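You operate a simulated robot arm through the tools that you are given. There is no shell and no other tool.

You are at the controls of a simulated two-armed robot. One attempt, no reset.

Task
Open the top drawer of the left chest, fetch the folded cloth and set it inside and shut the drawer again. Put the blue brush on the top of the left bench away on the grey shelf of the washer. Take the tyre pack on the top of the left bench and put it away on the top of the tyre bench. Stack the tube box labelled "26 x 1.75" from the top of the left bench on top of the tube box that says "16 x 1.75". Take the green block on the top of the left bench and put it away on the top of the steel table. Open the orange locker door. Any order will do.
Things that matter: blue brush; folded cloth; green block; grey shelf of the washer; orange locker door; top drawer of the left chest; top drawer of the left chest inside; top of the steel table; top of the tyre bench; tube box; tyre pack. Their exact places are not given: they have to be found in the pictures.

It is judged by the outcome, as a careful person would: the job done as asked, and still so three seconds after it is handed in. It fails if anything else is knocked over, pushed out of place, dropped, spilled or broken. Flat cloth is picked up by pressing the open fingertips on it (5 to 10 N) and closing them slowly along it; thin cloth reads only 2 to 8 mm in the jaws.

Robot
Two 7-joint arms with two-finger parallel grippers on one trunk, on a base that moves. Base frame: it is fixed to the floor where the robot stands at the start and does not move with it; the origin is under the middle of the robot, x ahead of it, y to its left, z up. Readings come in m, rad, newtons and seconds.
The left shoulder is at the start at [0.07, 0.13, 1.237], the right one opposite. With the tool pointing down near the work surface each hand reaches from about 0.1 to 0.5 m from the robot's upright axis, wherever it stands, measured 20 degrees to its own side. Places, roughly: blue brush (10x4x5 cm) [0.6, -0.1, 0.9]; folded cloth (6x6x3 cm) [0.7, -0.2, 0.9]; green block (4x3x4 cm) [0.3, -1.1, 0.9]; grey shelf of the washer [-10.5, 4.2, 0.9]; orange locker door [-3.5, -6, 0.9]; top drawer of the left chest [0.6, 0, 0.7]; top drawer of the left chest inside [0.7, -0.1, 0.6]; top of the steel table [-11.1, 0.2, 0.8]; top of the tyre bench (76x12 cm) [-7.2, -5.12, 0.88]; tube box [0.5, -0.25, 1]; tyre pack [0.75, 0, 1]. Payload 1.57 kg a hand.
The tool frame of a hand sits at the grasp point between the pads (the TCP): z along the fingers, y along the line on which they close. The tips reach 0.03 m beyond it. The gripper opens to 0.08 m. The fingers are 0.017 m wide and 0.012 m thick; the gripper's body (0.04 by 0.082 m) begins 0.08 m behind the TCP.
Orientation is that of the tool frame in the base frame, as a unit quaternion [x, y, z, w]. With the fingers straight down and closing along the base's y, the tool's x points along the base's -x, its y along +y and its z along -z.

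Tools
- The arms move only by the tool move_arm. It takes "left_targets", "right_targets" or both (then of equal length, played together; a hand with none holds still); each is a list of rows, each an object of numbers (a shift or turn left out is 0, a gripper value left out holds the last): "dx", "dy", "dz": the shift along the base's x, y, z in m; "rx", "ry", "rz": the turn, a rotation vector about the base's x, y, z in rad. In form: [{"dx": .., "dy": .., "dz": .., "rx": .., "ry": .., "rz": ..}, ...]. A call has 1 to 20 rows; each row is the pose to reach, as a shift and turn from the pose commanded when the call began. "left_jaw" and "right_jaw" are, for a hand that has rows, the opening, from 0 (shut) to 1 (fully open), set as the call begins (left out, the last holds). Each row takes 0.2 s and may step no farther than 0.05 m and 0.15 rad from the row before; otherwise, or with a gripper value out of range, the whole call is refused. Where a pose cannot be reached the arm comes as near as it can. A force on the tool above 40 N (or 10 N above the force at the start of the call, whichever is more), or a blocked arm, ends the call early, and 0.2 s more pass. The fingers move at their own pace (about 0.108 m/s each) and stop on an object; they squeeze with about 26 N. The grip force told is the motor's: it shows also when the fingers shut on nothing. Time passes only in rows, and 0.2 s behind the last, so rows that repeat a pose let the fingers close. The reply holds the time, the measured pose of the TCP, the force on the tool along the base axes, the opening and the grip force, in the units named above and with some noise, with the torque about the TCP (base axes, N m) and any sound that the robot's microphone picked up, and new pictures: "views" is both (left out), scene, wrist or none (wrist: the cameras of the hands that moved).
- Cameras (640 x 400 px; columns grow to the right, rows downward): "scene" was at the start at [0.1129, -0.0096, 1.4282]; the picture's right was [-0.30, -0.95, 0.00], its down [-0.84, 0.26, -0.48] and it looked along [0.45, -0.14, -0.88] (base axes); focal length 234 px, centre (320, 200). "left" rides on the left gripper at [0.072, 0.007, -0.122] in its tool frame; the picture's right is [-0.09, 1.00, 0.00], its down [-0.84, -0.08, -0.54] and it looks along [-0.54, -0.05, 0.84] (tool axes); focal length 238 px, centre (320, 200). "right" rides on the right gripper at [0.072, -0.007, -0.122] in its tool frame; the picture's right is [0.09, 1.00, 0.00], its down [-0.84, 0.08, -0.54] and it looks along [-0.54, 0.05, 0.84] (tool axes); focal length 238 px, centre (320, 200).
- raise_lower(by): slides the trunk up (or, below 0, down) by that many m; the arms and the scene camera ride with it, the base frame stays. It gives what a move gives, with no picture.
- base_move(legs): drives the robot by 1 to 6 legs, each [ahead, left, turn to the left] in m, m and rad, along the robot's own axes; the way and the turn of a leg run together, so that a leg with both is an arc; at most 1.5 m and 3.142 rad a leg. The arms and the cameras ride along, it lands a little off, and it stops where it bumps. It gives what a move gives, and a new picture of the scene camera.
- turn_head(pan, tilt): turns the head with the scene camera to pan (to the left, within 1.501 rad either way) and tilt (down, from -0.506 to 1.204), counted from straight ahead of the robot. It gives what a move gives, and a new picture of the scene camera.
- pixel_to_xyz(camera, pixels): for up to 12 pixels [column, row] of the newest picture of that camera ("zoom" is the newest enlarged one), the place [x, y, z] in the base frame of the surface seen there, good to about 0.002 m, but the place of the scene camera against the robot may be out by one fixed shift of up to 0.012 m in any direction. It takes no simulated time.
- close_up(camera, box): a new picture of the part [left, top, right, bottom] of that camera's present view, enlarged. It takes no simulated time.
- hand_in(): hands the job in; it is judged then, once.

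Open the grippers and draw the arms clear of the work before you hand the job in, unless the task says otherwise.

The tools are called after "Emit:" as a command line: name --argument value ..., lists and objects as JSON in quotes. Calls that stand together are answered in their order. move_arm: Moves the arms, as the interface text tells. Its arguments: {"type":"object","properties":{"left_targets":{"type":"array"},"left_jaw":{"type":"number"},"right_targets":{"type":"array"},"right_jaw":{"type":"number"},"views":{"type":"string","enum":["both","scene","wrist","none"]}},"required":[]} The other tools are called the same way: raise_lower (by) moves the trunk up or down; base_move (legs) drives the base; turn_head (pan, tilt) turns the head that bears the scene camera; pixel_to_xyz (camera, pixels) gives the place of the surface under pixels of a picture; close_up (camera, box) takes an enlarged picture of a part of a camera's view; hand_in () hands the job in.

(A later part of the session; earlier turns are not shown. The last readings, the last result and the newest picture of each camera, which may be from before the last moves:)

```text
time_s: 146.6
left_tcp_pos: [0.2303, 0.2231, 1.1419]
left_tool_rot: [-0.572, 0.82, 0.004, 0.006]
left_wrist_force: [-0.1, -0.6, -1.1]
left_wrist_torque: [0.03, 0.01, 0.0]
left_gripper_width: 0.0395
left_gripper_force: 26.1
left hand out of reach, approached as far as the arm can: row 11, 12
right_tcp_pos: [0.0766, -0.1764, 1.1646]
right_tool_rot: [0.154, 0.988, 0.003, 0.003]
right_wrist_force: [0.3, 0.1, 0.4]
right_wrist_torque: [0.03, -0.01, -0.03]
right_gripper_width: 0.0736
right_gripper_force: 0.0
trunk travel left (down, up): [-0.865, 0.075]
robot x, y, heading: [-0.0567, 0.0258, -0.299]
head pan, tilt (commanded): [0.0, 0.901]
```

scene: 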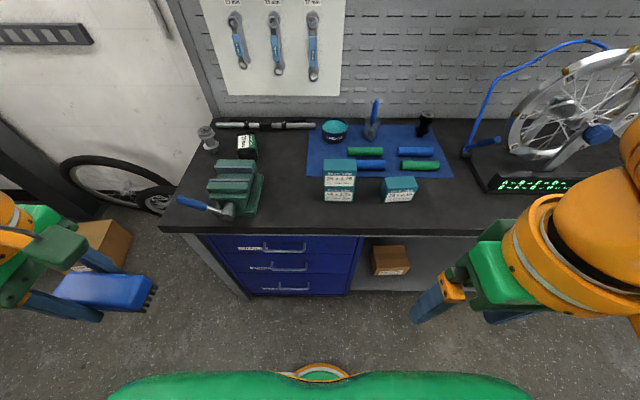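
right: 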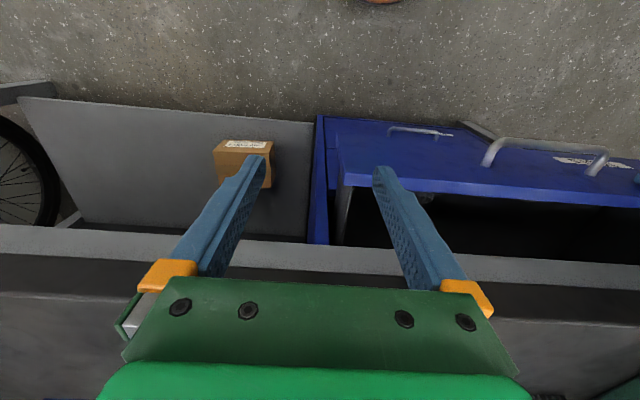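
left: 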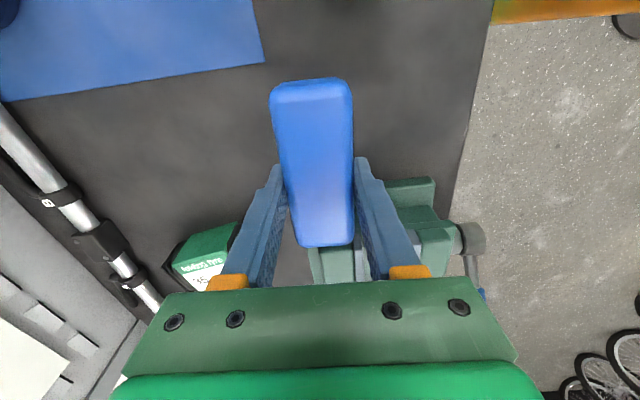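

The brush is tucked to the left. I sidestep 0.78 m to the right toward the green block.

Emit:
base_move --legs '[[0, -0.78, 0]]'

Emit:
turn_head --pan -0.2 --tilt 0.7

```text
time_s: 150.8
left_tcp_pos: [-0.0008, -0.5221, 1.1418]
left_tool_rot: [-0.573, 0.819, 0.003, 0.005]
left_wrist_force: [0.5, 0.2, -0.9]
left_wrist_torque: [0.0, 0.02, 0.03]
left_gripper_width: 0.0395
left_gripper_force: 26.2
right_tcp_pos: [-0.1537, -0.9218, 1.1644]
right_tool_rot: [0.154, 0.988, 0.001, 0.002]
right_wrist_force: [-0.8, 0.2, 0.5]
right_wrist_torque: [0.0, -0.02, 0.01]
right_gripper_width: 0.0735
right_gripper_force: 0.0
trunk travel left (down, up): [-0.865, 0.075]
robot x, y, heading: [-0.2896, -0.7216, -0.297]
head pan, tilt (commanded): [0.0, 0.901]
```

scene: 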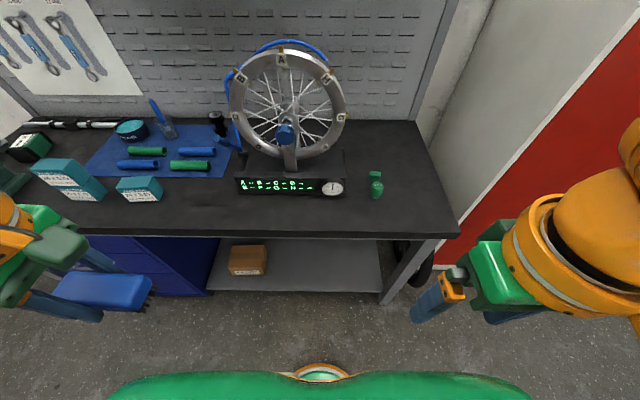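

```text
time_s: 151.6
left_tcp_pos: [-0.0008, -0.5225, 1.1417]
left_tool_rot: [-0.573, 0.819, 0.004, 0.007]
left_wrist_force: [-0.6, -0.8, -0.1]
left_wrist_torque: [0.0, -0.01, 0.0]
left_gripper_width: 0.0397
left_gripper_force: 25.8
right_tcp_pos: [-0.1533, -0.9228, 1.1653]
right_tool_rot: [0.153, 0.988, 0.002, 0.003]
right_wrist_force: [0.3, 0.3, -0.6]
right_wrist_torque: [-0.01, 0.01, -0.01]
right_gripper_width: 0.0734
right_gripper_force: 0.0
trunk travel left (down, up): [-0.865, 0.075]
robot x, y, heading: [-0.291, -0.7197, -0.3]
head pan, tilt (commanded): [-0.201, 0.7]
```

scene: 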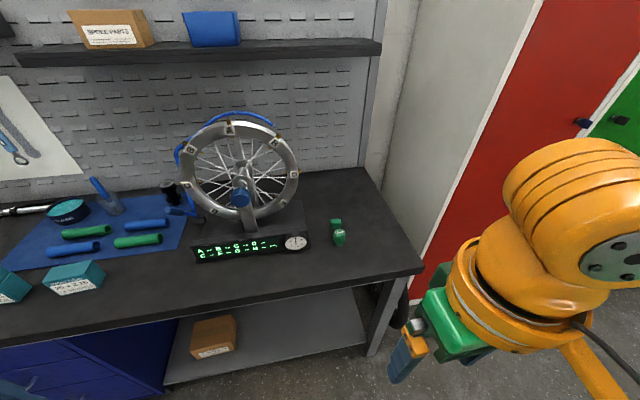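

I zoom on the green block and the spoke key next to it at about (338,230).

Emit:
close_up --camera "scene" --box '[280, 195, 400, 270]'

Emit:
pixel_to_xyz --camera "zoom" --pixels '[[305, 125], [280, 120], [330, 120], [305, 150], [320, 180], [290, 225], [345, 225], [320, 225], [100, 265], [320, 260]]'

```text
5.33 times, centred on (340, 232) of scene
```

zoom: 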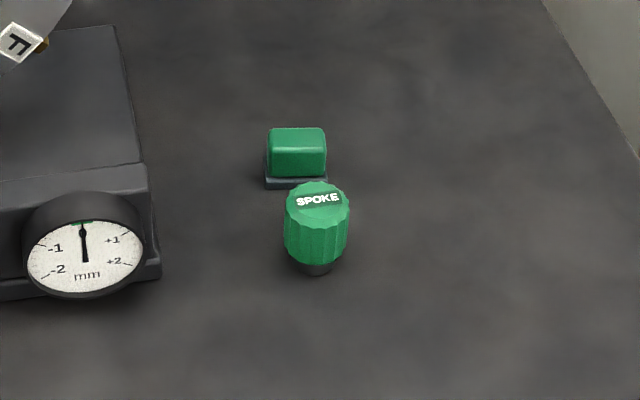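

```text
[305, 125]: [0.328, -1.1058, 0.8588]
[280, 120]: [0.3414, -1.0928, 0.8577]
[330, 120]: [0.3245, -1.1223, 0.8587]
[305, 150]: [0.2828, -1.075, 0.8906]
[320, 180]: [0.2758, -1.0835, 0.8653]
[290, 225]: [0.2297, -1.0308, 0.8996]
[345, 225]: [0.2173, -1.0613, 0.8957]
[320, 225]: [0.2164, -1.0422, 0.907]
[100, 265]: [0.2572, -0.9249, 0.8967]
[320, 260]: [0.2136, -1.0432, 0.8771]
```

I query the block's top and base edges and the key's extents more carefully.

Emit:
pixel_to_xyz --camera "zoom" --pixels '[[273, 132], [322, 132], [323, 147], [272, 148], [297, 140], [272, 172], [322, 172], [268, 184], [325, 183], [287, 200], [348, 200], [318, 185]]'

```text
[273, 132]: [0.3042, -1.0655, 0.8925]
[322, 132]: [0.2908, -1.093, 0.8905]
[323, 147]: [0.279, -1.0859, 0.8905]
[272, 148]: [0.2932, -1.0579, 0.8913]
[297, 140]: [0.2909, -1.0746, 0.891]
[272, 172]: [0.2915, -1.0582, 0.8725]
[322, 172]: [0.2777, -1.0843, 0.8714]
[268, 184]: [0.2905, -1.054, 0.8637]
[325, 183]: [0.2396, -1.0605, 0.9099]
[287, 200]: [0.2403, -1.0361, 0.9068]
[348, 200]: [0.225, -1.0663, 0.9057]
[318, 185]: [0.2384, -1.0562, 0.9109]
```

Block: top z 0.891, centre ≈ (0.296, -1.084), yaw ≈ -0.45; the spoke key stands 8 cm in front of it. I drive 0.25 m forward and lower the trunk 8 cm.

Emit:
base_move --legs '[[0.25, 0, 0]]'

Emit:
raise_lower --by -0.08

Emit:
turn_head --pan -0.2 --tilt 0.9

```text
time_s: 153.4
left_tcp_pos: [0.2374, -0.595, 1.1418]
left_tool_rot: [-0.574, 0.819, 0.003, 0.007]
left_wrist_force: [-1.0, 0.3, -0.2]
left_wrist_torque: [-0.01, -0.01, 0.01]
left_gripper_width: 0.0397
left_gripper_force: 25.8
right_tcp_pos: [0.0834, -0.9948, 1.1652]
right_tool_rot: [0.152, 0.988, 0.002, 0.005]
right_wrist_force: [-0.5, -0.3, 0.0]
right_wrist_torque: [-0.03, -0.03, -0.01]
right_gripper_width: 0.0738
right_gripper_force: 0.0
trunk travel left (down, up): [-0.865, 0.075]
robot x, y, heading: [-0.05, -0.7929, -0.294]
head pan, tilt (commanded): [-0.201, 0.7]
```

scene: 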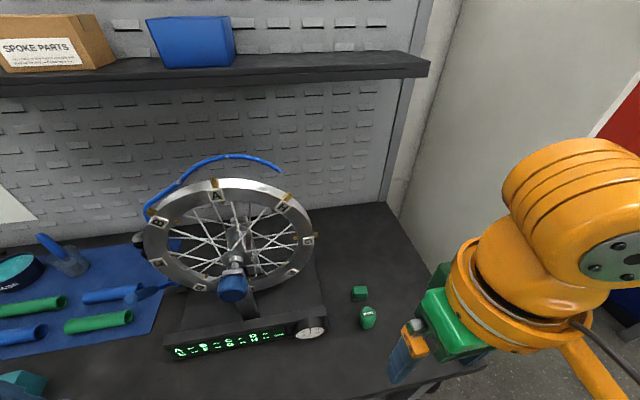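

```text
time_s: 154.6
left_tcp_pos: [0.2378, -0.5957, 1.0616]
left_tool_rot: [-0.575, 0.818, 0.003, 0.006]
left_wrist_force: [0.2, -0.5, -0.7]
left_wrist_torque: [-0.01, 0.0, -0.02]
left_gripper_width: 0.0396
left_gripper_force: 25.8
right_tcp_pos: [0.0864, -0.9947, 1.084]
right_tool_rot: [0.152, 0.988, 0.001, 0.003]
right_wrist_force: [-0.8, -0.3, -0.2]
right_wrist_torque: [-0.02, -0.03, 0.01]
right_gripper_width: 0.0737
right_gripper_force: 0.0
trunk travel left (down, up): [-0.785, 0.155]
robot x, y, heading: [-0.0478, -0.7955, -0.297]
head pan, tilt (commanded): [-0.201, 0.7]
```

```text
time_s: 155.3
left_tcp_pos: [0.237, -0.5941, 1.062]
left_tool_rot: [-0.574, 0.819, 0.005, 0.007]
left_wrist_force: [0.2, 1.1, -0.9]
left_wrist_torque: [0.0, -0.03, 0.01]
left_gripper_width: 0.0398
left_gripper_force: 26.0
right_tcp_pos: [0.0857, -0.9944, 1.0847]
right_tool_rot: [0.152, 0.988, 0.002, 0.004]
right_wrist_force: [-0.3, -0.1, -0.6]
right_wrist_torque: [-0.02, -0.02, -0.03]
right_gripper_width: 0.0732
right_gripper_force: 0.1
trunk travel left (down, up): [-0.785, 0.155]
robot x, y, heading: [-0.0508, -0.7961, -0.298]
head pan, tilt (commanded): [-0.201, 0.901]
```

scene: 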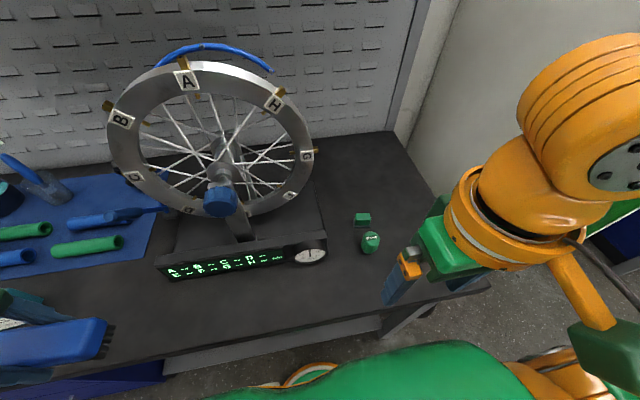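

I move the right hand above the green block at z≈1.0 and turn it by -0.15 rad.

Emit:
move_arm --right_targets '[{"dx": 0.035, "dy": -0.015, "rz": -0.05}, {"dx": 0.07, "dy": -0.03, "dz": -0.01, "rz": -0.1}, {"dx": 0.105, "dy": -0.045, "dz": -0.025, "rz": -0.145}, {"dx": 0.14, "dy": -0.06, "dz": -0.045, "rz": -0.145}, {"dx": 0.175, "dy": -0.075, "dz": -0.065, "rz": -0.145}, {"dx": 0.21, "dy": -0.09, "dz": -0.085, "rz": -0.145}]' --right_jaw 1.0 --views "both"

```text
time_s: 156.7
left_tcp_pos: [0.2402, -0.5969, 1.0614]
left_tool_rot: [-0.574, 0.819, 0.005, 0.006]
left_wrist_force: [0.8, -0.1, -0.9]
left_wrist_torque: [0.01, -0.01, -0.01]
left_gripper_width: 0.0394
left_gripper_force: 26.0
right_tcp_pos: [0.2986, -1.0862, 0.9988]
right_tool_rot: [0.223, 0.975, 0.001, 0.003]
right_wrist_force: [-0.1, 0.6, -0.6]
right_wrist_torque: [0.02, 0.05, -0.02]
right_gripper_width: 0.0801
right_gripper_force: 0.1
trunk travel left (down, up): [-0.785, 0.155]
robot x, y, heading: [-0.0485, -0.7944, -0.297]
head pan, tilt (commanded): [-0.201, 0.901]
```

scene: 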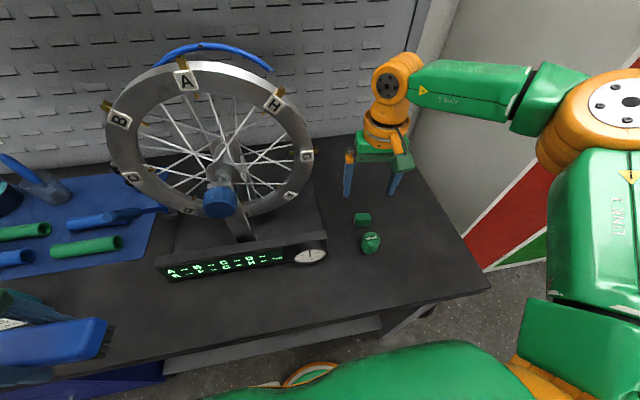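
right: 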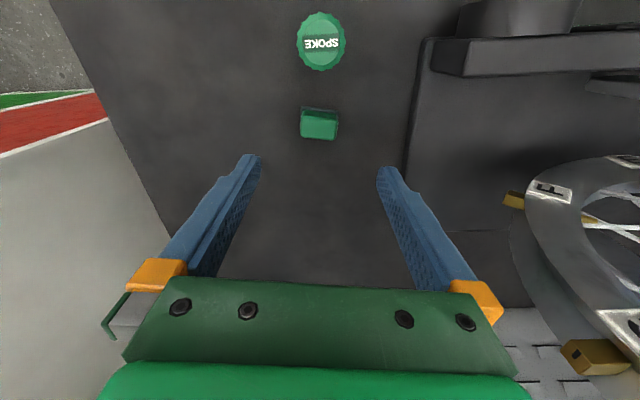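

I query the block's corners and the nearby stand's edge from the wrist picture.

Emit:
pixel_to_xyz --camera "right" --pixels '[[304, 113], [336, 112], [334, 135], [305, 137], [319, 124], [302, 108], [338, 107], [408, 180], [415, 130], [440, 60], [320, 62]]'

```text
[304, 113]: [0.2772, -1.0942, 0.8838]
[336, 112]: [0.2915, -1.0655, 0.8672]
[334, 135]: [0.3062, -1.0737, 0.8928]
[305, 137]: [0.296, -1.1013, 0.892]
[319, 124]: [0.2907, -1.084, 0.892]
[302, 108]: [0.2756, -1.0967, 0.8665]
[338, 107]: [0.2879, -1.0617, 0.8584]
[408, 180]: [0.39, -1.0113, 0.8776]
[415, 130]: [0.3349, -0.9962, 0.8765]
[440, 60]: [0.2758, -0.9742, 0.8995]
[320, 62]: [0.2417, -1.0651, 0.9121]
```

Block centre (0.293, -1.084); the stand edge is over 4 cm from the finger. I adjust 6 mm and descend to z≈0.893.

Emit:
move_arm --right_targets '[{"dx": -0.0055, "dy": 0.0025, "dz": -0.02}, {"dx": -0.0055, "dy": 0.0025, "dz": -0.05}, {"dx": -0.0055, "dy": 0.0025, "dz": -0.08}, {"dx": -0.0055, "dy": 0.0025, "dz": -0.106}]' --views "wrist"

```text
time_s: 157.7
left_tcp_pos: [0.2376, -0.5961, 1.0615]
left_tool_rot: [-0.574, 0.819, 0.003, 0.007]
left_wrist_force: [-0.2, 0.7, -1.0]
left_wrist_torque: [-0.03, -0.02, 0.0]
left_gripper_width: 0.0397
left_gripper_force: 26.2
right_tcp_pos: [0.2774, -1.0876, 0.9016]
right_tool_rot: [0.223, 0.975, 0.002, 0.005]
right_wrist_force: [0.6, -0.5, -0.5]
right_wrist_torque: [0.0, 0.01, 0.0]
right_gripper_width: 0.0803
right_gripper_force: 0.0
right hand out of reach, approached as far as the arm can: row 3, 4
trunk travel left (down, up): [-0.785, 0.155]
robot x, y, heading: [-0.049, -0.7959, -0.296]
head pan, tilt (commanded): [-0.201, 0.901]
```

right: 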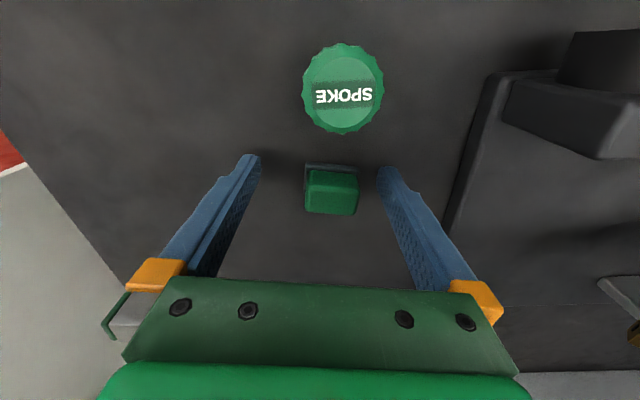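

It stops 1.5 cm short at this height. I raise the hand 6 cm and lower the trunk 6 cm to improve the reach.

Emit:
move_arm --right_targets '[{"dz": 0.02}, {"dz": 0.04}, {"dz": 0.065}]' --views "none"

Emit:
raise_lower --by -0.06

```text
time_s: 158.5
left_tcp_pos: [0.2392, -0.5946, 1.0617]
left_tool_rot: [-0.575, 0.818, 0.004, 0.007]
left_wrist_force: [0.1, -0.6, -1.0]
left_wrist_torque: [-0.01, -0.01, -0.02]
left_gripper_width: 0.0394
left_gripper_force: 25.8
right_tcp_pos: [0.2783, -1.0881, 0.966]
right_tool_rot: [0.224, 0.975, 0.001, 0.003]
right_wrist_force: [-1.0, 0.0, -0.9]
right_wrist_torque: [0.01, -0.02, -0.02]
right_gripper_width: 0.0799
right_gripper_force: 0.1
trunk travel left (down, up): [-0.785, 0.155]
robot x, y, heading: [-0.0507, -0.7942, -0.294]
head pan, tilt (commanded): [-0.201, 0.901]
```

```text
time_s: 159.5
left_tcp_pos: [0.2374, -0.5963, 1.0011]
left_tool_rot: [-0.574, 0.819, 0.004, 0.007]
left_wrist_force: [-0.6, 0.0, 0.3]
left_wrist_torque: [0.0, 0.0, 0.0]
left_gripper_width: 0.0393
left_gripper_force: 25.6
right_tcp_pos: [0.2773, -1.0884, 0.9059]
right_tool_rot: [0.224, 0.975, 0.002, 0.003]
right_wrist_force: [-0.2, -0.2, -0.5]
right_wrist_torque: [0.01, 0.03, 0.0]
right_gripper_width: 0.0798
right_gripper_force: 0.2
trunk travel left (down, up): [-0.725, 0.215]
robot x, y, heading: [-0.0498, -0.7963, -0.292]
head pan, tilt (commanded): [-0.201, 0.901]
```

Now I move the remaining 1.6 cm forward and 1.3 cm down around the block.

Emit:
move_arm --right_targets '[{"dx": 0.008, "dy": 0.0022, "dz": -0.004}, {"dx": 0.0157, "dy": 0.0044, "dz": -0.008}, {"dx": 0.0157, "dy": 0.0044, "dz": -0.013}]' --views "wrist"

```text
time_s: 160.3
left_tcp_pos: [0.2383, -0.5956, 1.0024]
left_tool_rot: [-0.574, 0.819, 0.004, 0.007]
left_wrist_force: [0.4, 1.0, -1.0]
left_wrist_torque: [0.0, 0.0, 0.02]
left_gripper_width: 0.0394
left_gripper_force: 26.4
right_tcp_pos: [0.2941, -1.0824, 0.8937]
right_tool_rot: [0.223, 0.975, 0.001, 0.003]
right_wrist_force: [0.1, -0.1, -0.3]
right_wrist_torque: [-0.02, -0.01, 0.01]
right_gripper_width: 0.0799
right_gripper_force: 0.0
trunk travel left (down, up): [-0.725, 0.215]
robot x, y, heading: [-0.0484, -0.7954, -0.296]
head pan, tilt (commanded): [-0.201, 0.901]
```

right: 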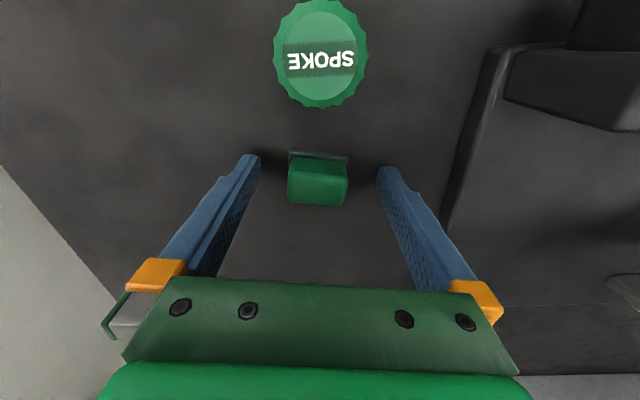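

The block is centred between the fingers. I close the right gripper.

Emit:
move_arm --right_targets '[{"dz": 0}, {"dz": 0}, {"dz": 0}, {"dz": 0}, {"dz": 0}]' --right_jaw 0.0 --views "wrist"

```text
time_s: 161.5
left_tcp_pos: [0.2382, -0.5959, 1.0011]
left_tool_rot: [-0.574, 0.819, 0.004, 0.006]
left_wrist_force: [-0.6, -0.2, -0.9]
left_wrist_torque: [-0.01, 0.01, 0.02]
left_gripper_width: 0.0394
left_gripper_force: 25.8
right_tcp_pos: [0.2935, -1.0837, 0.8923]
right_tool_rot: [0.223, 0.975, 0.001, 0.003]
right_wrist_force: [-0.7, -1.0, 0.5]
right_wrist_torque: [0.01, -0.01, 0.03]
right_gripper_width: 0.0385
right_gripper_force: 26.4
trunk travel left (down, up): [-0.725, 0.215]
robot x, y, heading: [-0.0528, -0.7963, -0.297]
head pan, tilt (commanded): [-0.201, 0.901]
```

right: 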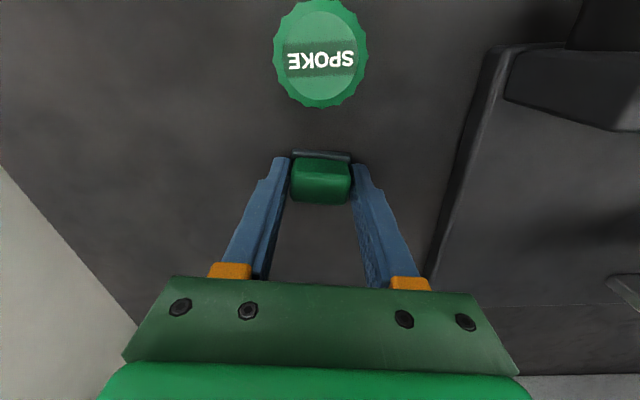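

Gripped at 0.0385 m. I lift slowly.

Emit:
move_arm --right_targets '[{"dz": 0.004}, {"dz": 0.01}, {"dz": 0.018}, {"dz": 0.028}, {"dz": 0.038}, {"dz": 0.05}, {"dz": 0.065}, {"dz": 0.08}]' --views "both"

```text
time_s: 163.3
left_tcp_pos: [0.2385, -0.5947, 1.0027]
left_tool_rot: [-0.575, 0.818, 0.004, 0.007]
left_wrist_force: [-0.2, 0.1, -1.2]
left_wrist_torque: [-0.01, 0.0, 0.02]
left_gripper_width: 0.0394
left_gripper_force: 26.1
right_tcp_pos: [0.2927, -1.0824, 0.9725]
right_tool_rot: [0.223, 0.975, 0.001, 0.003]
right_wrist_force: [-0.3, -0.7, 0.6]
right_wrist_torque: [0.02, 0.0, -0.04]
right_gripper_width: 0.039
right_gripper_force: 25.6
trunk travel left (down, up): [-0.725, 0.215]
robot x, y, heading: [-0.0531, -0.7946, -0.296]
head pan, tilt (commanded): [-0.201, 0.901]
```

scene: 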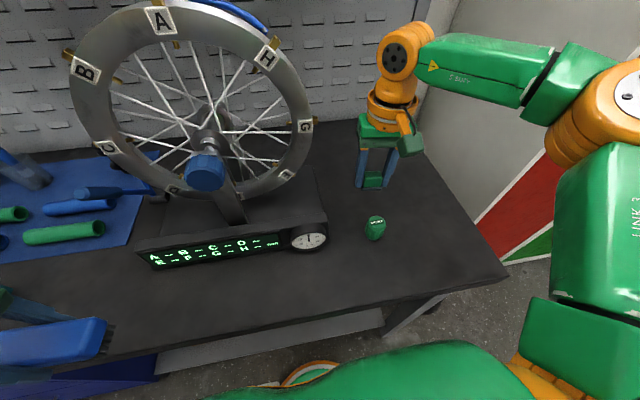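
right: 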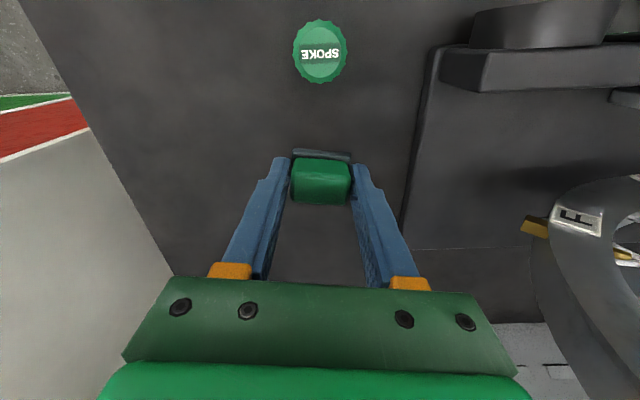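

Block held. I raise the trunk 0.16 m, then back away from the bench by 0.4 m.

Emit:
raise_lower --by 0.16

Emit:
base_move --legs '[[-0.4, 0, 0]]'

```text
time_s: 165.1
left_tcp_pos: [0.2389, -0.5964, 1.1626]
left_tool_rot: [-0.574, 0.819, 0.004, 0.007]
left_wrist_force: [-0.9, -0.3, -1.1]
left_wrist_torque: [0.01, 0.01, -0.01]
left_gripper_width: 0.0396
left_gripper_force: 25.9
right_tcp_pos: [0.2948, -1.083, 1.1325]
right_tool_rot: [0.223, 0.975, 0.001, 0.003]
right_wrist_force: [-1.1, -0.2, -0.6]
right_wrist_torque: [0.01, -0.01, 0.02]
right_gripper_width: 0.0388
right_gripper_force: 26.4
trunk travel left (down, up): [-0.885, 0.055]
robot x, y, heading: [-0.0493, -0.795, -0.297]
head pan, tilt (commanded): [-0.201, 0.901]
```

```text
time_s: 167.6
left_tcp_pos: [-0.1418, -0.48, 1.162]
left_tool_rot: [-0.575, 0.818, 0.005, 0.006]
left_wrist_force: [0.2, 0.0, -1.5]
left_wrist_torque: [0.0, -0.02, 0.02]
left_gripper_width: 0.0396
left_gripper_force: 26.1
right_tcp_pos: [-0.0866, -0.9665, 1.1314]
right_tool_rot: [0.222, 0.975, 0.001, 0.003]
right_wrist_force: [0.2, -0.2, 0.0]
right_wrist_torque: [0.0, 0.0, -0.01]
right_gripper_width: 0.0388
right_gripper_force: 26.0
trunk travel left (down, up): [-0.885, 0.055]
robot x, y, heading: [-0.4322, -0.6794, -0.296]
head pan, tilt (commanded): [-0.201, 0.901]
```

scene: 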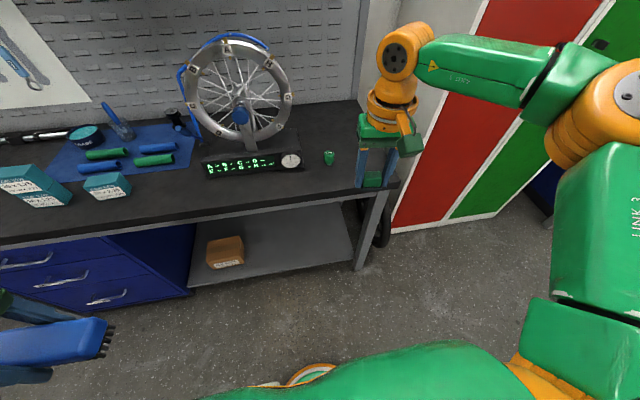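

I draw the right hand in closer to the body for travelling.

Emit:
move_arm --right_targets '[{"dx": -0.02, "dy": 0.0064}, {"dx": -0.04, "dy": 0.0129}, {"dx": -0.06, "dy": 0.0193}, {"dx": -0.08, "dy": 0.0258}, {"dx": -0.1, "dy": 0.0322}, {"dx": -0.12, "dy": 0.0387}, {"dx": -0.14, "dy": 0.0451}, {"dx": -0.16, "dy": 0.0516}, {"dx": -0.18, "dy": 0.058}]' --views "none"

Emit:
turn_head --pan -1.5 --tilt 0.3

```text
time_s: 169.6
left_tcp_pos: [-0.1436, -0.4794, 1.1628]
left_tool_rot: [-0.575, 0.818, 0.004, 0.007]
left_wrist_force: [0.1, 0.4, -0.2]
left_wrist_torque: [0.0, -0.04, 0.04]
left_gripper_width: 0.0395
left_gripper_force: 26.2
right_tcp_pos: [-0.2686, -0.9082, 1.1342]
right_tool_rot: [0.222, 0.975, 0.002, 0.004]
right_wrist_force: [-0.3, -0.3, -0.1]
right_wrist_torque: [0.02, -0.01, -0.01]
right_gripper_width: 0.0386
right_gripper_force: 26.1
trunk travel left (down, up): [-0.885, 0.055]
robot x, y, heading: [-0.434, -0.6805, -0.293]
head pan, tilt (commanded): [-0.201, 0.901]
```

```text
time_s: 171.1
left_tcp_pos: [-0.1434, -0.4795, 1.1607]
left_tool_rot: [-0.575, 0.818, 0.004, 0.007]
left_wrist_force: [0.6, 0.4, -0.1]
left_wrist_torque: [0.03, 0.04, 0.03]
left_gripper_width: 0.0397
left_gripper_force: 26.3
right_tcp_pos: [-0.2679, -0.9093, 1.1334]
right_tool_rot: [0.222, 0.975, 0.001, 0.003]
right_wrist_force: [-0.1, -0.5, 0.5]
right_wrist_torque: [0.02, 0.04, 0.01]
right_gripper_width: 0.0389
right_gripper_force: 25.9
trunk travel left (down, up): [-0.885, 0.055]
robot x, y, heading: [-0.4309, -0.6776, -0.293]
head pan, tilt (commanded): [-1.499, 0.3]
```

scene: 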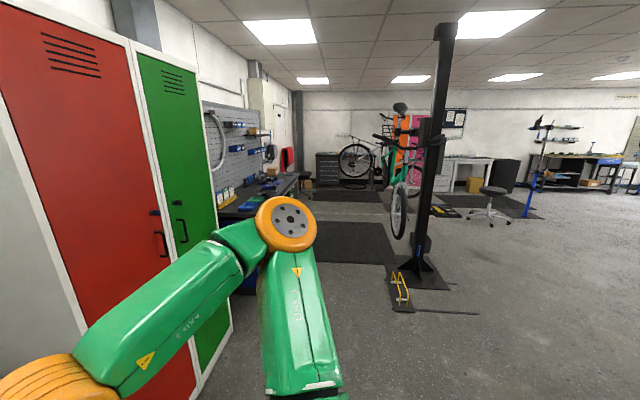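

I turn right in place by 1.4 rad to face along the room, then look ahead.

Emit:
base_move --legs '[[0, 0, -1.4]]'

Emit:
turn_head --pan 0.0 --tilt 0.25

Emit:
turn_head --pan -1.2 --tilt 0.25

```text
time_s: 174.9
left_tcp_pos: [-0.1859, -0.9293, 1.1612]
left_tool_rot: [0.089, 0.996, -0.002, 0.008]
left_wrist_force: [0.6, 0.5, -0.8]
left_wrist_torque: [0.01, 0.0, -0.01]
left_gripper_width: 0.0395
left_gripper_force: 26.3
right_tcp_pos: [-0.631, -0.8794, 1.134]
right_tool_rot: [0.799, 0.602, -0.002, 0.003]
right_wrist_force: [0.6, 0.4, 0.2]
right_wrist_torque: [0.0, 0.0, 0.03]
right_gripper_width: 0.0387
right_gripper_force: 25.7
trunk travel left (down, up): [-0.885, 0.055]
robot x, y, heading: [-0.4324, -0.6776, -1.693]
head pan, tilt (commanded): [-1.499, 0.3]
```

scene: 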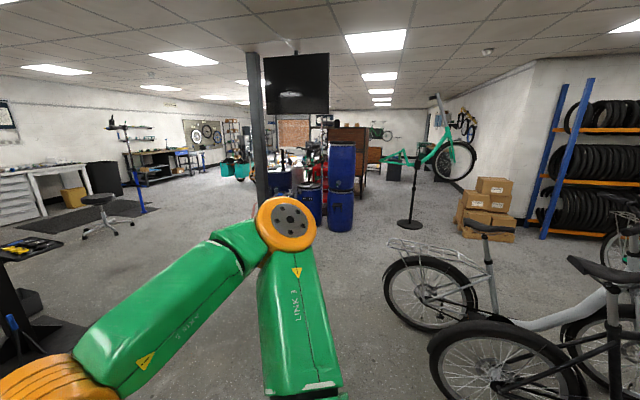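

```text
time_s: 176.5
left_tcp_pos: [-0.1854, -0.9276, 1.161]
left_tool_rot: [0.088, 0.996, -0.002, 0.008]
left_wrist_force: [0.0, -0.1, -0.1]
left_wrist_torque: [0.02, 0.0, 0.01]
left_gripper_width: 0.0396
left_gripper_force: 25.9
right_tcp_pos: [-0.631, -0.8784, 1.1327]
right_tool_rot: [0.799, 0.602, -0.001, 0.004]
right_wrist_force: [0.8, -0.3, -0.4]
right_wrist_torque: [0.0, 0.02, 0.0]
right_gripper_width: 0.0389
right_gripper_force: 25.9
trunk travel left (down, up): [-0.885, 0.055]
robot x, y, heading: [-0.4315, -0.6775, -1.695]
head pan, tilt (commanded): [0.0, 0.25]
```

scene: 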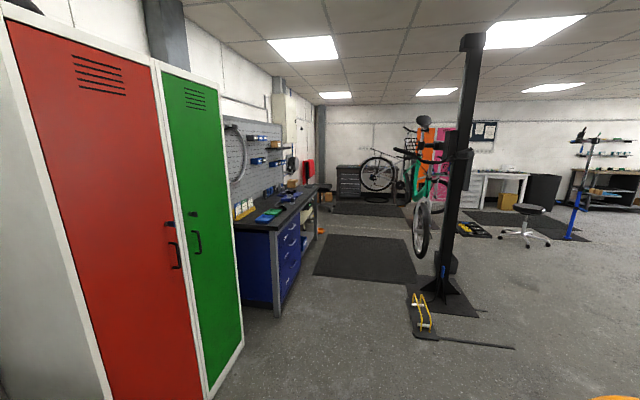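

```text
time_s: 177.9
left_tcp_pos: [-0.1848, -0.9281, 1.162]
left_tool_rot: [0.089, 0.996, -0.002, 0.008]
left_wrist_force: [0.3, -0.4, -0.9]
left_wrist_torque: [0.02, 0.0, -0.01]
left_gripper_width: 0.0396
left_gripper_force: 26.0
right_tcp_pos: [-0.6303, -0.8783, 1.1326]
right_tool_rot: [0.799, 0.601, -0.001, 0.003]
right_wrist_force: [0.6, -0.3, -0.8]
right_wrist_torque: [0.01, 0.02, 0.0]
right_gripper_width: 0.0391
right_gripper_force: 25.6
trunk travel left (down, up): [-0.885, 0.055]
robot x, y, heading: [-0.429, -0.6775, -1.691]
head pan, tilt (commanded): [-1.201, 0.25]
```

scene: 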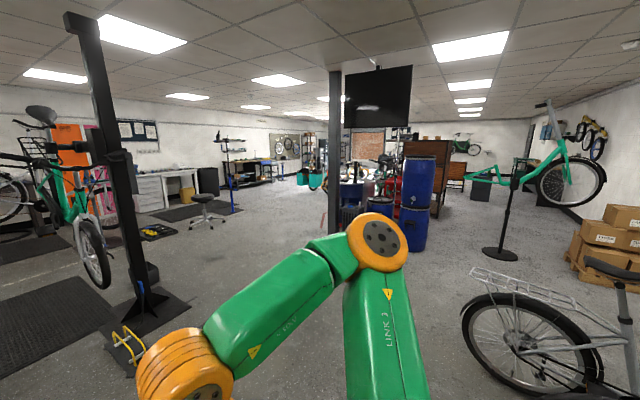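

The way toward -x shows a post stand at left, bikes at right and barrels/pillar mid-way. I query floor and obstacle positions.

Emit:
pixel_to_xyz --camera "scene" --pixels '[[160, 305], [110, 375], [415, 245], [337, 232], [500, 256], [480, 340], [300, 260], [470, 230], [580, 250], [440, 190], [205, 225], [560, 380]]'

Emit:
close_up --camera "scene" --box '[180, 100, 500, 260]'

```text
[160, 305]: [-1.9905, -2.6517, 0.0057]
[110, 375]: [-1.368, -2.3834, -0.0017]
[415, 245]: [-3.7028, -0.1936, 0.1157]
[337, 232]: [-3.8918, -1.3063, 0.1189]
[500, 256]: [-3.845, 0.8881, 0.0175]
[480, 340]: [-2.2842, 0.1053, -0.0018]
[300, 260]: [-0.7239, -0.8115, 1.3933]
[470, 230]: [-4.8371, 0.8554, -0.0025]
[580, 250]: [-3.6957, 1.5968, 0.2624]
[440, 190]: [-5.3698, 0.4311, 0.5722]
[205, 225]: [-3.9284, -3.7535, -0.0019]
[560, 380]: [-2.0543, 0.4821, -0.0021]
```

```text
2.00 times, centred on (340, 180) of scene
```

zoom: 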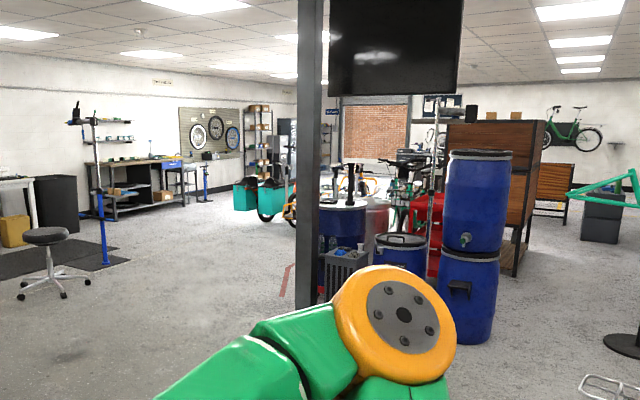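

I query further distant points in the zoomed view to plan the way past the pillar.

Emit:
pixel_to_xyz --camera "zoom" --pixels '[[265, 215], [150, 240], [150, 205], [200, 195], [255, 150], [345, 275], [345, 215], [200, 290], [230, 240], [440, 330], [510, 270], [550, 210]]'

```text
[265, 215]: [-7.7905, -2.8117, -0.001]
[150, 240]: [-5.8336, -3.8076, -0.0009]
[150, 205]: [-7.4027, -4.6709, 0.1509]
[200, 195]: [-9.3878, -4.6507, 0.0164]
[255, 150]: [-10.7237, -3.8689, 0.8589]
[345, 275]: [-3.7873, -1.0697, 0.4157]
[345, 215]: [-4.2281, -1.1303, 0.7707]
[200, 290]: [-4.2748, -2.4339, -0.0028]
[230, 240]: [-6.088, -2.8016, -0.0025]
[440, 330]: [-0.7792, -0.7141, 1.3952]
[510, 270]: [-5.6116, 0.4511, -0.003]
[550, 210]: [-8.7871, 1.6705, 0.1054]
```

A clear lane runs left of the pillar. I turn to heading about -2.68 and drive 2.7 m in two legs.

Emit:
base_move --legs '[[0, 0, -0.99], [1.35, 0, 0]]'

Emit:
turn_head --pan 0.0 --tilt 0.3

```text
time_s: 187.2
left_tcp_pos: [-1.7179, -1.6154, 1.1615]
left_tool_rot: [0.552, 0.834, -0.005, 0.006]
left_wrist_force: [-0.1, 1.0, -0.7]
left_wrist_torque: [0.01, -0.01, 0.03]
left_gripper_width: 0.0397
left_gripper_force: 25.8
right_tcp_pos: [-1.9173, -1.2141, 1.1332]
right_tool_rot: [0.989, 0.148, -0.003, 0.004]
right_wrist_force: [-0.9, 0.3, -1.4]
right_wrist_torque: [-0.01, 0.03, -0.02]
right_gripper_width: 0.039
right_gripper_force: 26.1
trunk travel left (down, up): [-0.885, 0.055]
robot x, y, heading: [-1.6415, -1.2765, -2.694]
head pan, tilt (commanded): [-1.201, 0.25]
```

scene: 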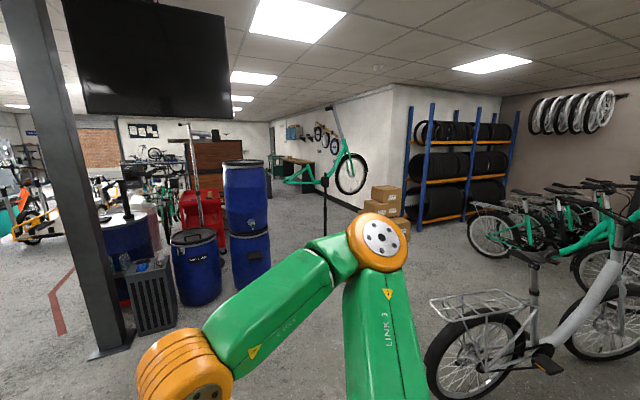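

```text
time_s: 188.6
left_tcp_pos: [-1.7192, -1.6153, 1.1624]
left_tool_rot: [0.552, 0.834, -0.006, 0.006]
left_wrist_force: [-0.7, -0.3, -0.9]
left_wrist_torque: [-0.01, 0.0, 0.0]
left_gripper_width: 0.0395
left_gripper_force: 25.4
right_tcp_pos: [-1.9187, -1.2157, 1.1334]
right_tool_rot: [0.989, 0.147, -0.002, 0.003]
right_wrist_force: [0.3, 0.3, -1.5]
right_wrist_torque: [0.01, 0.01, -0.03]
right_gripper_width: 0.0387
right_gripper_force: 26.0
trunk travel left (down, up): [-0.885, 0.055]
robot x, y, heading: [-1.6408, -1.2752, -2.691]
head pan, tilt (commanded): [0.0, 0.3]
```

scene: 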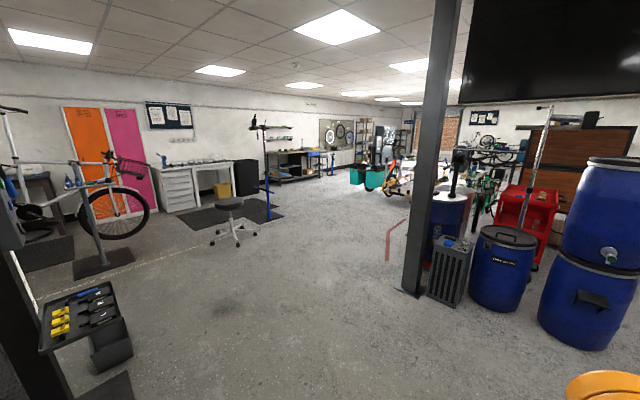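

I query the pillar's base, tool tray and stool and the floor ahead from here.

Emit:
pixel_to_xyz --camera "scene" --pixels '[[408, 292], [435, 300], [90, 370], [120, 310], [232, 245], [280, 220], [380, 265], [340, 200], [370, 190], [300, 180], [250, 200], [400, 190]]'

Emit:
close_up --camera "scene" --box '[240, 100, 440, 260]'

```text
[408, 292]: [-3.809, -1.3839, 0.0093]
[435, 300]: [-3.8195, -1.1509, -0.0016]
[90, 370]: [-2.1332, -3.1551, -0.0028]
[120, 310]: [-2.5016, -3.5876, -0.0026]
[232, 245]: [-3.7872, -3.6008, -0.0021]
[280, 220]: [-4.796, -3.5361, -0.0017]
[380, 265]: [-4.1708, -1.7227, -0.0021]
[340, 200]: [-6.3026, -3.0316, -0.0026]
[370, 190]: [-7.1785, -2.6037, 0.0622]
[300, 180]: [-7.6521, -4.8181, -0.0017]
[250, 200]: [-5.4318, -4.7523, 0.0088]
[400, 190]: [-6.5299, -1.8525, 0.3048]
```

```text
2.50 times, centred on (340, 180) of scene
```

zoom: 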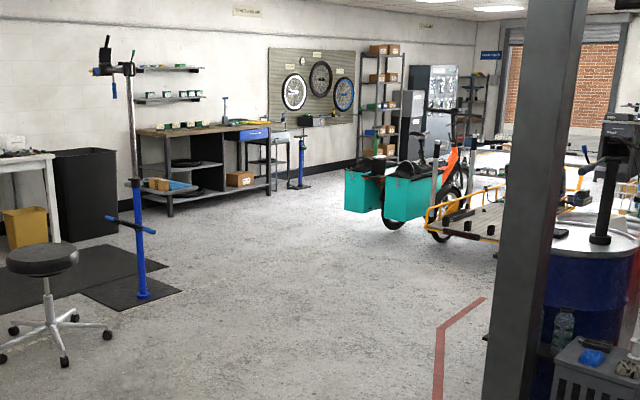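

The lane between the stool and the pillar is about 2 m wide. I drive on 2.8 m along it.

Emit:
base_move --legs '[[0, 0, -0.02], [1.4, 0, 0], [1.4, 0, 0]]'

Emit:
close_up --camera "scene" --box '[160, 80, 640, 300]'

```text
time_s: 202.4
left_tcp_pos: [-4.27, -2.7744, 1.1627]
left_tool_rot: [0.566, 0.824, -0.005, 0.006]
left_wrist_force: [-0.4, 0.2, -0.7]
left_wrist_torque: [-0.02, 0.0, 0.01]
left_gripper_width: 0.0396
left_gripper_force: 26.5
right_tcp_pos: [-4.4553, -2.3682, 1.1334]
right_tool_rot: [0.991, 0.131, -0.003, 0.003]
right_wrist_force: [0.0, 1.0, -0.8]
right_wrist_torque: [0.01, -0.01, 0.02]
right_gripper_width: 0.0389
right_gripper_force: 26.5
trunk travel left (down, up): [-0.885, 0.055]
robot x, y, heading: [-4.186, -2.4374, -2.727]
head pan, tilt (commanded): [0.0, 0.3]
```

scene: 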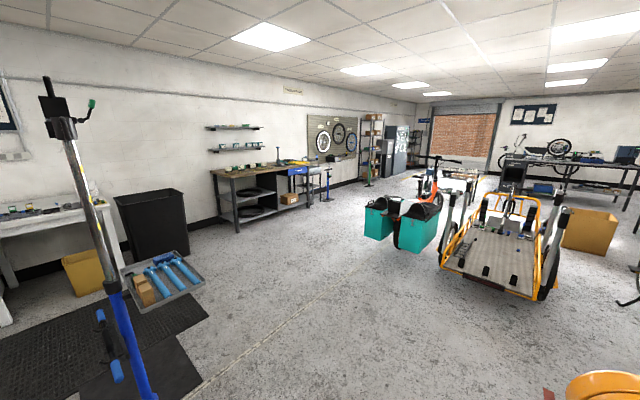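

```text
1.33 times, centred on (400, 190) of scene
```

zoom: 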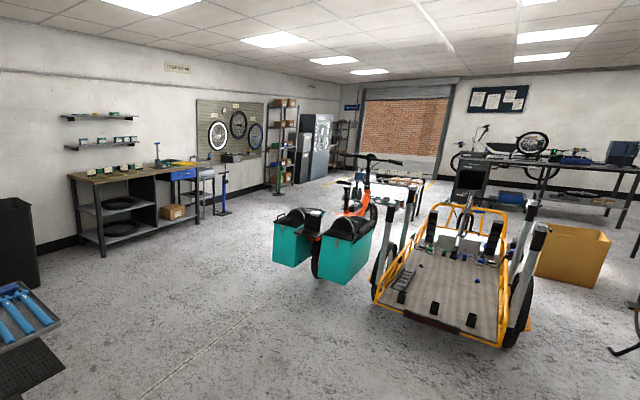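

I query positions of the trailer, pannier bike, bin and the far tables.

Emit:
pixel_to_xyz --camera "scene" --pixels '[[380, 235], [415, 250], [445, 270], [545, 295], [590, 250], [560, 165], [630, 190], [510, 185], [470, 180], [345, 200], [240, 228], [420, 180]]'

Emit:
turn_head --pan -0.7 --tilt 0.3

```text
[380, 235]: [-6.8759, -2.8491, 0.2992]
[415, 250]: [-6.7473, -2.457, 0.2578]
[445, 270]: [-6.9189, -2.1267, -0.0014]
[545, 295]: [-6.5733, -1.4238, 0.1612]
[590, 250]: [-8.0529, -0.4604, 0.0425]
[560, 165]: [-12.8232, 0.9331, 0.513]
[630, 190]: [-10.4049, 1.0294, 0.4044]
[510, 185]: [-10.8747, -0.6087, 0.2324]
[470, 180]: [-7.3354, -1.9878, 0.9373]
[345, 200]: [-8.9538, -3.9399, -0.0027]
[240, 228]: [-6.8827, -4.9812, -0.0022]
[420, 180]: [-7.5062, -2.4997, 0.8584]
```

```text
time_s: 203.5
left_tcp_pos: [-4.2711, -2.7735, 1.161]
left_tool_rot: [0.567, 0.824, -0.005, 0.006]
left_wrist_force: [0.0, -0.5, -0.3]
left_wrist_torque: [0.03, -0.02, 0.01]
left_gripper_width: 0.0394
left_gripper_force: 26.0
right_tcp_pos: [-4.457, -2.3699, 1.1333]
right_tool_rot: [0.991, 0.131, -0.002, 0.003]
right_wrist_force: [-1.1, -0.4, 0.2]
right_wrist_torque: [0.01, 0.0, -0.02]
right_gripper_width: 0.0389
right_gripper_force: 25.8
trunk travel left (down, up): [-0.885, 0.055]
robot x, y, heading: [-4.1818, -2.4342, -2.721]
head pan, tilt (commanded): [-0.7, 0.3]
```

scene: 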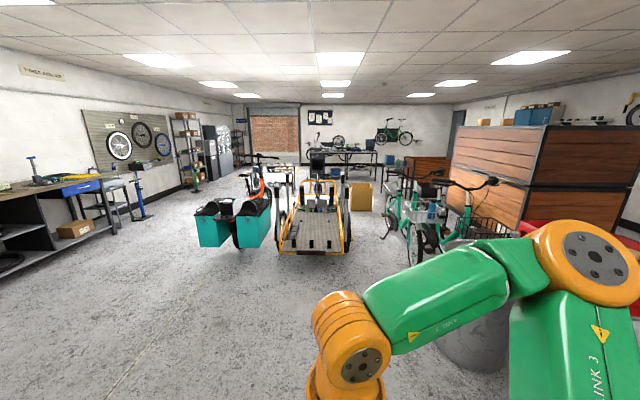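

I zoom into the far centre to locate the steel table and lanes.

Emit:
close_up --camera "scene" --box '[180, 100, 500, 270]'

Emit:
pixel_to_xyz --camera "zoom" --pixels '[[340, 135], [330, 130], [300, 180], [410, 150], [370, 215], [455, 300], [470, 230], [440, 200], [400, 260], [310, 320], [345, 290], [480, 170]]'

```text
2.00 times, centred on (340, 185) of scene
```

zoom: 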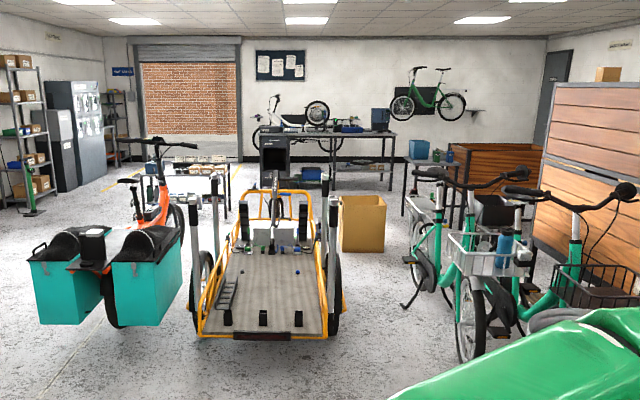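

```text
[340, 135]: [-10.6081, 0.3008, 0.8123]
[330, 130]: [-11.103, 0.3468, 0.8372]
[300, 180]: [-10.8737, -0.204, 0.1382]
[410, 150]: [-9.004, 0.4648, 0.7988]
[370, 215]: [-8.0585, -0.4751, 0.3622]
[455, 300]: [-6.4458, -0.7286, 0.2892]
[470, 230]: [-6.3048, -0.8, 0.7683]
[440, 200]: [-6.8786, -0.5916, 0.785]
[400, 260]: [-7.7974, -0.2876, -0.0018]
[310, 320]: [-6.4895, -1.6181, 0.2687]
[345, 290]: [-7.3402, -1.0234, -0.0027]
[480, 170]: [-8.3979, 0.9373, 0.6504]
```

I query the white table and floor points on the left lane toward the far side.

Emit:
pixel_to_xyz --camera "zoom" --pixels '[[190, 175], [225, 205], [165, 185], [120, 190], [60, 210], [215, 245], [90, 185], [270, 150], [365, 190], [395, 180], [130, 160], [330, 185]]'

```text
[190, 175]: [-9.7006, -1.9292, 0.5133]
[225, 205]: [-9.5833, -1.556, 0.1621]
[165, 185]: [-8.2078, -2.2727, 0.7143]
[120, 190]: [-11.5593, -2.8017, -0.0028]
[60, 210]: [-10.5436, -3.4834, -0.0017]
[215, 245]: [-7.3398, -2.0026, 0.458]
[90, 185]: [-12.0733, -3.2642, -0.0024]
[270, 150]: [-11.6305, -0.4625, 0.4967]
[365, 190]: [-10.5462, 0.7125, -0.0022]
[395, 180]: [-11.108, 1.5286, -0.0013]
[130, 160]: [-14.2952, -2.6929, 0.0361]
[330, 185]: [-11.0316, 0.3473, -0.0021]
```

The steel table is beyond the trailer; the open way is left of the teal panniers. I drive toward (-5.9, -3.45), then along to (-8.0, -3.7).

Emit:
base_move --legs '[[0, 0, 0.1], [1.0, 0, 0], [0.97, 0, 0]]'

Emit:
turn_head --pan -0.3 --tilt 0.35

```text
time_s: 213.9
left_tcp_pos: [-5.9538, -3.7521, 1.1622]
left_tool_rot: [0.527, 0.85, -0.005, 0.006]
left_wrist_force: [0.3, -0.3, -0.5]
left_wrist_torque: [0.0, 0.0, -0.01]
left_gripper_width: 0.0394
left_gripper_force: 25.4
right_tcp_pos: [-6.1766, -3.3641, 1.1337]
right_tool_rot: [0.984, 0.178, -0.004, 0.004]
right_wrist_force: [1.2, 1.3, -0.7]
right_wrist_torque: [0.01, -0.02, 0.0]
right_gripper_width: 0.0387
right_gripper_force: 26.2
trunk travel left (down, up): [-0.885, 0.055]
robot x, y, heading: [-5.9008, -3.4082, -2.634]
head pan, tilt (commanded): [-0.7, 0.3]
```

scene: 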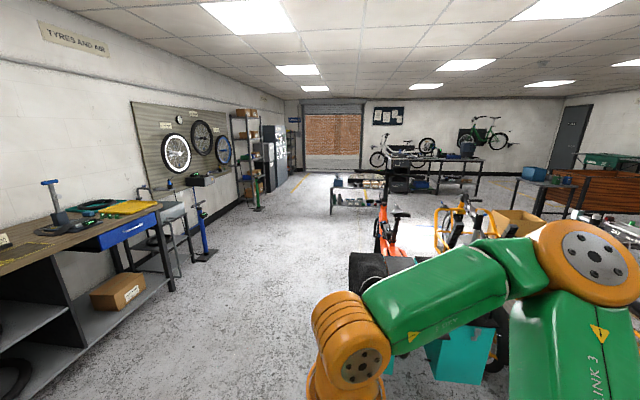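

```text
time_s: 214.8
left_tcp_pos: [-5.9549, -3.7525, 1.1626]
left_tool_rot: [0.527, 0.85, -0.005, 0.006]
left_wrist_force: [-0.2, 0.8, 0.2]
left_wrist_torque: [-0.01, -0.02, 0.01]
left_gripper_width: 0.0394
left_gripper_force: 26.3
right_tcp_pos: [-6.1774, -3.3662, 1.1344]
right_tool_rot: [0.984, 0.177, -0.002, 0.003]
right_wrist_force: [0.4, -0.2, -0.3]
right_wrist_torque: [0.02, 0.01, -0.02]
right_gripper_width: 0.0388
right_gripper_force: 26.2
trunk travel left (down, up): [-0.885, 0.055]
robot x, y, heading: [-5.8979, -3.4079, -2.629]
head pan, tilt (commanded): [-0.3, 0.351]
```

scene: 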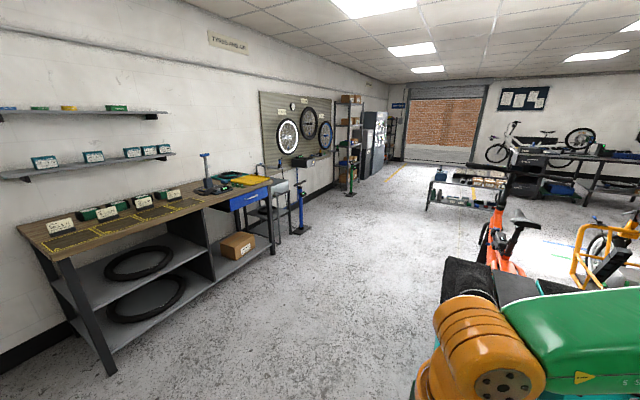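

The tyre bench is in view with marked outlines. I zoom to see its top for later.

Emit:
close_up --camera "scene" --box '[10, 140, 290, 300]'

Emit:
pixel_to_xyz --camera "zoom" --pixels '[[70, 265], [160, 220], [250, 195], [330, 170], [400, 160], [110, 190], [50, 195], [200, 160], [310, 130], [370, 120], [100, 250], [350, 180]]'

```text
2.29 times, centred on (150, 220) of scene
```

zoom: 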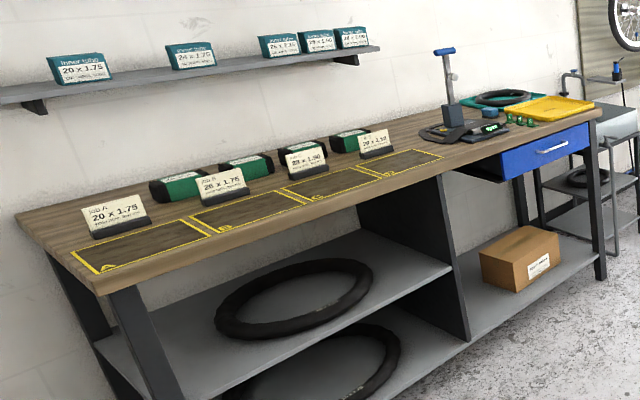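

```text
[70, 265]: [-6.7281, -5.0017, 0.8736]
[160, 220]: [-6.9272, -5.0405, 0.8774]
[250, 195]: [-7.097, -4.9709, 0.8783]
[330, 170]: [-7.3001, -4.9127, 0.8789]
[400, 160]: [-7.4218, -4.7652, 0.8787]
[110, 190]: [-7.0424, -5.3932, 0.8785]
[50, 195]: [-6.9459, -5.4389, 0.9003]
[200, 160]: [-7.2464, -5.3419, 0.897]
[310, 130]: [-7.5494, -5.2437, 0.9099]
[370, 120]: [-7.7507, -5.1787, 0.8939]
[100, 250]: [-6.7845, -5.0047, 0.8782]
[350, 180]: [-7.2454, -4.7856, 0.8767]
```

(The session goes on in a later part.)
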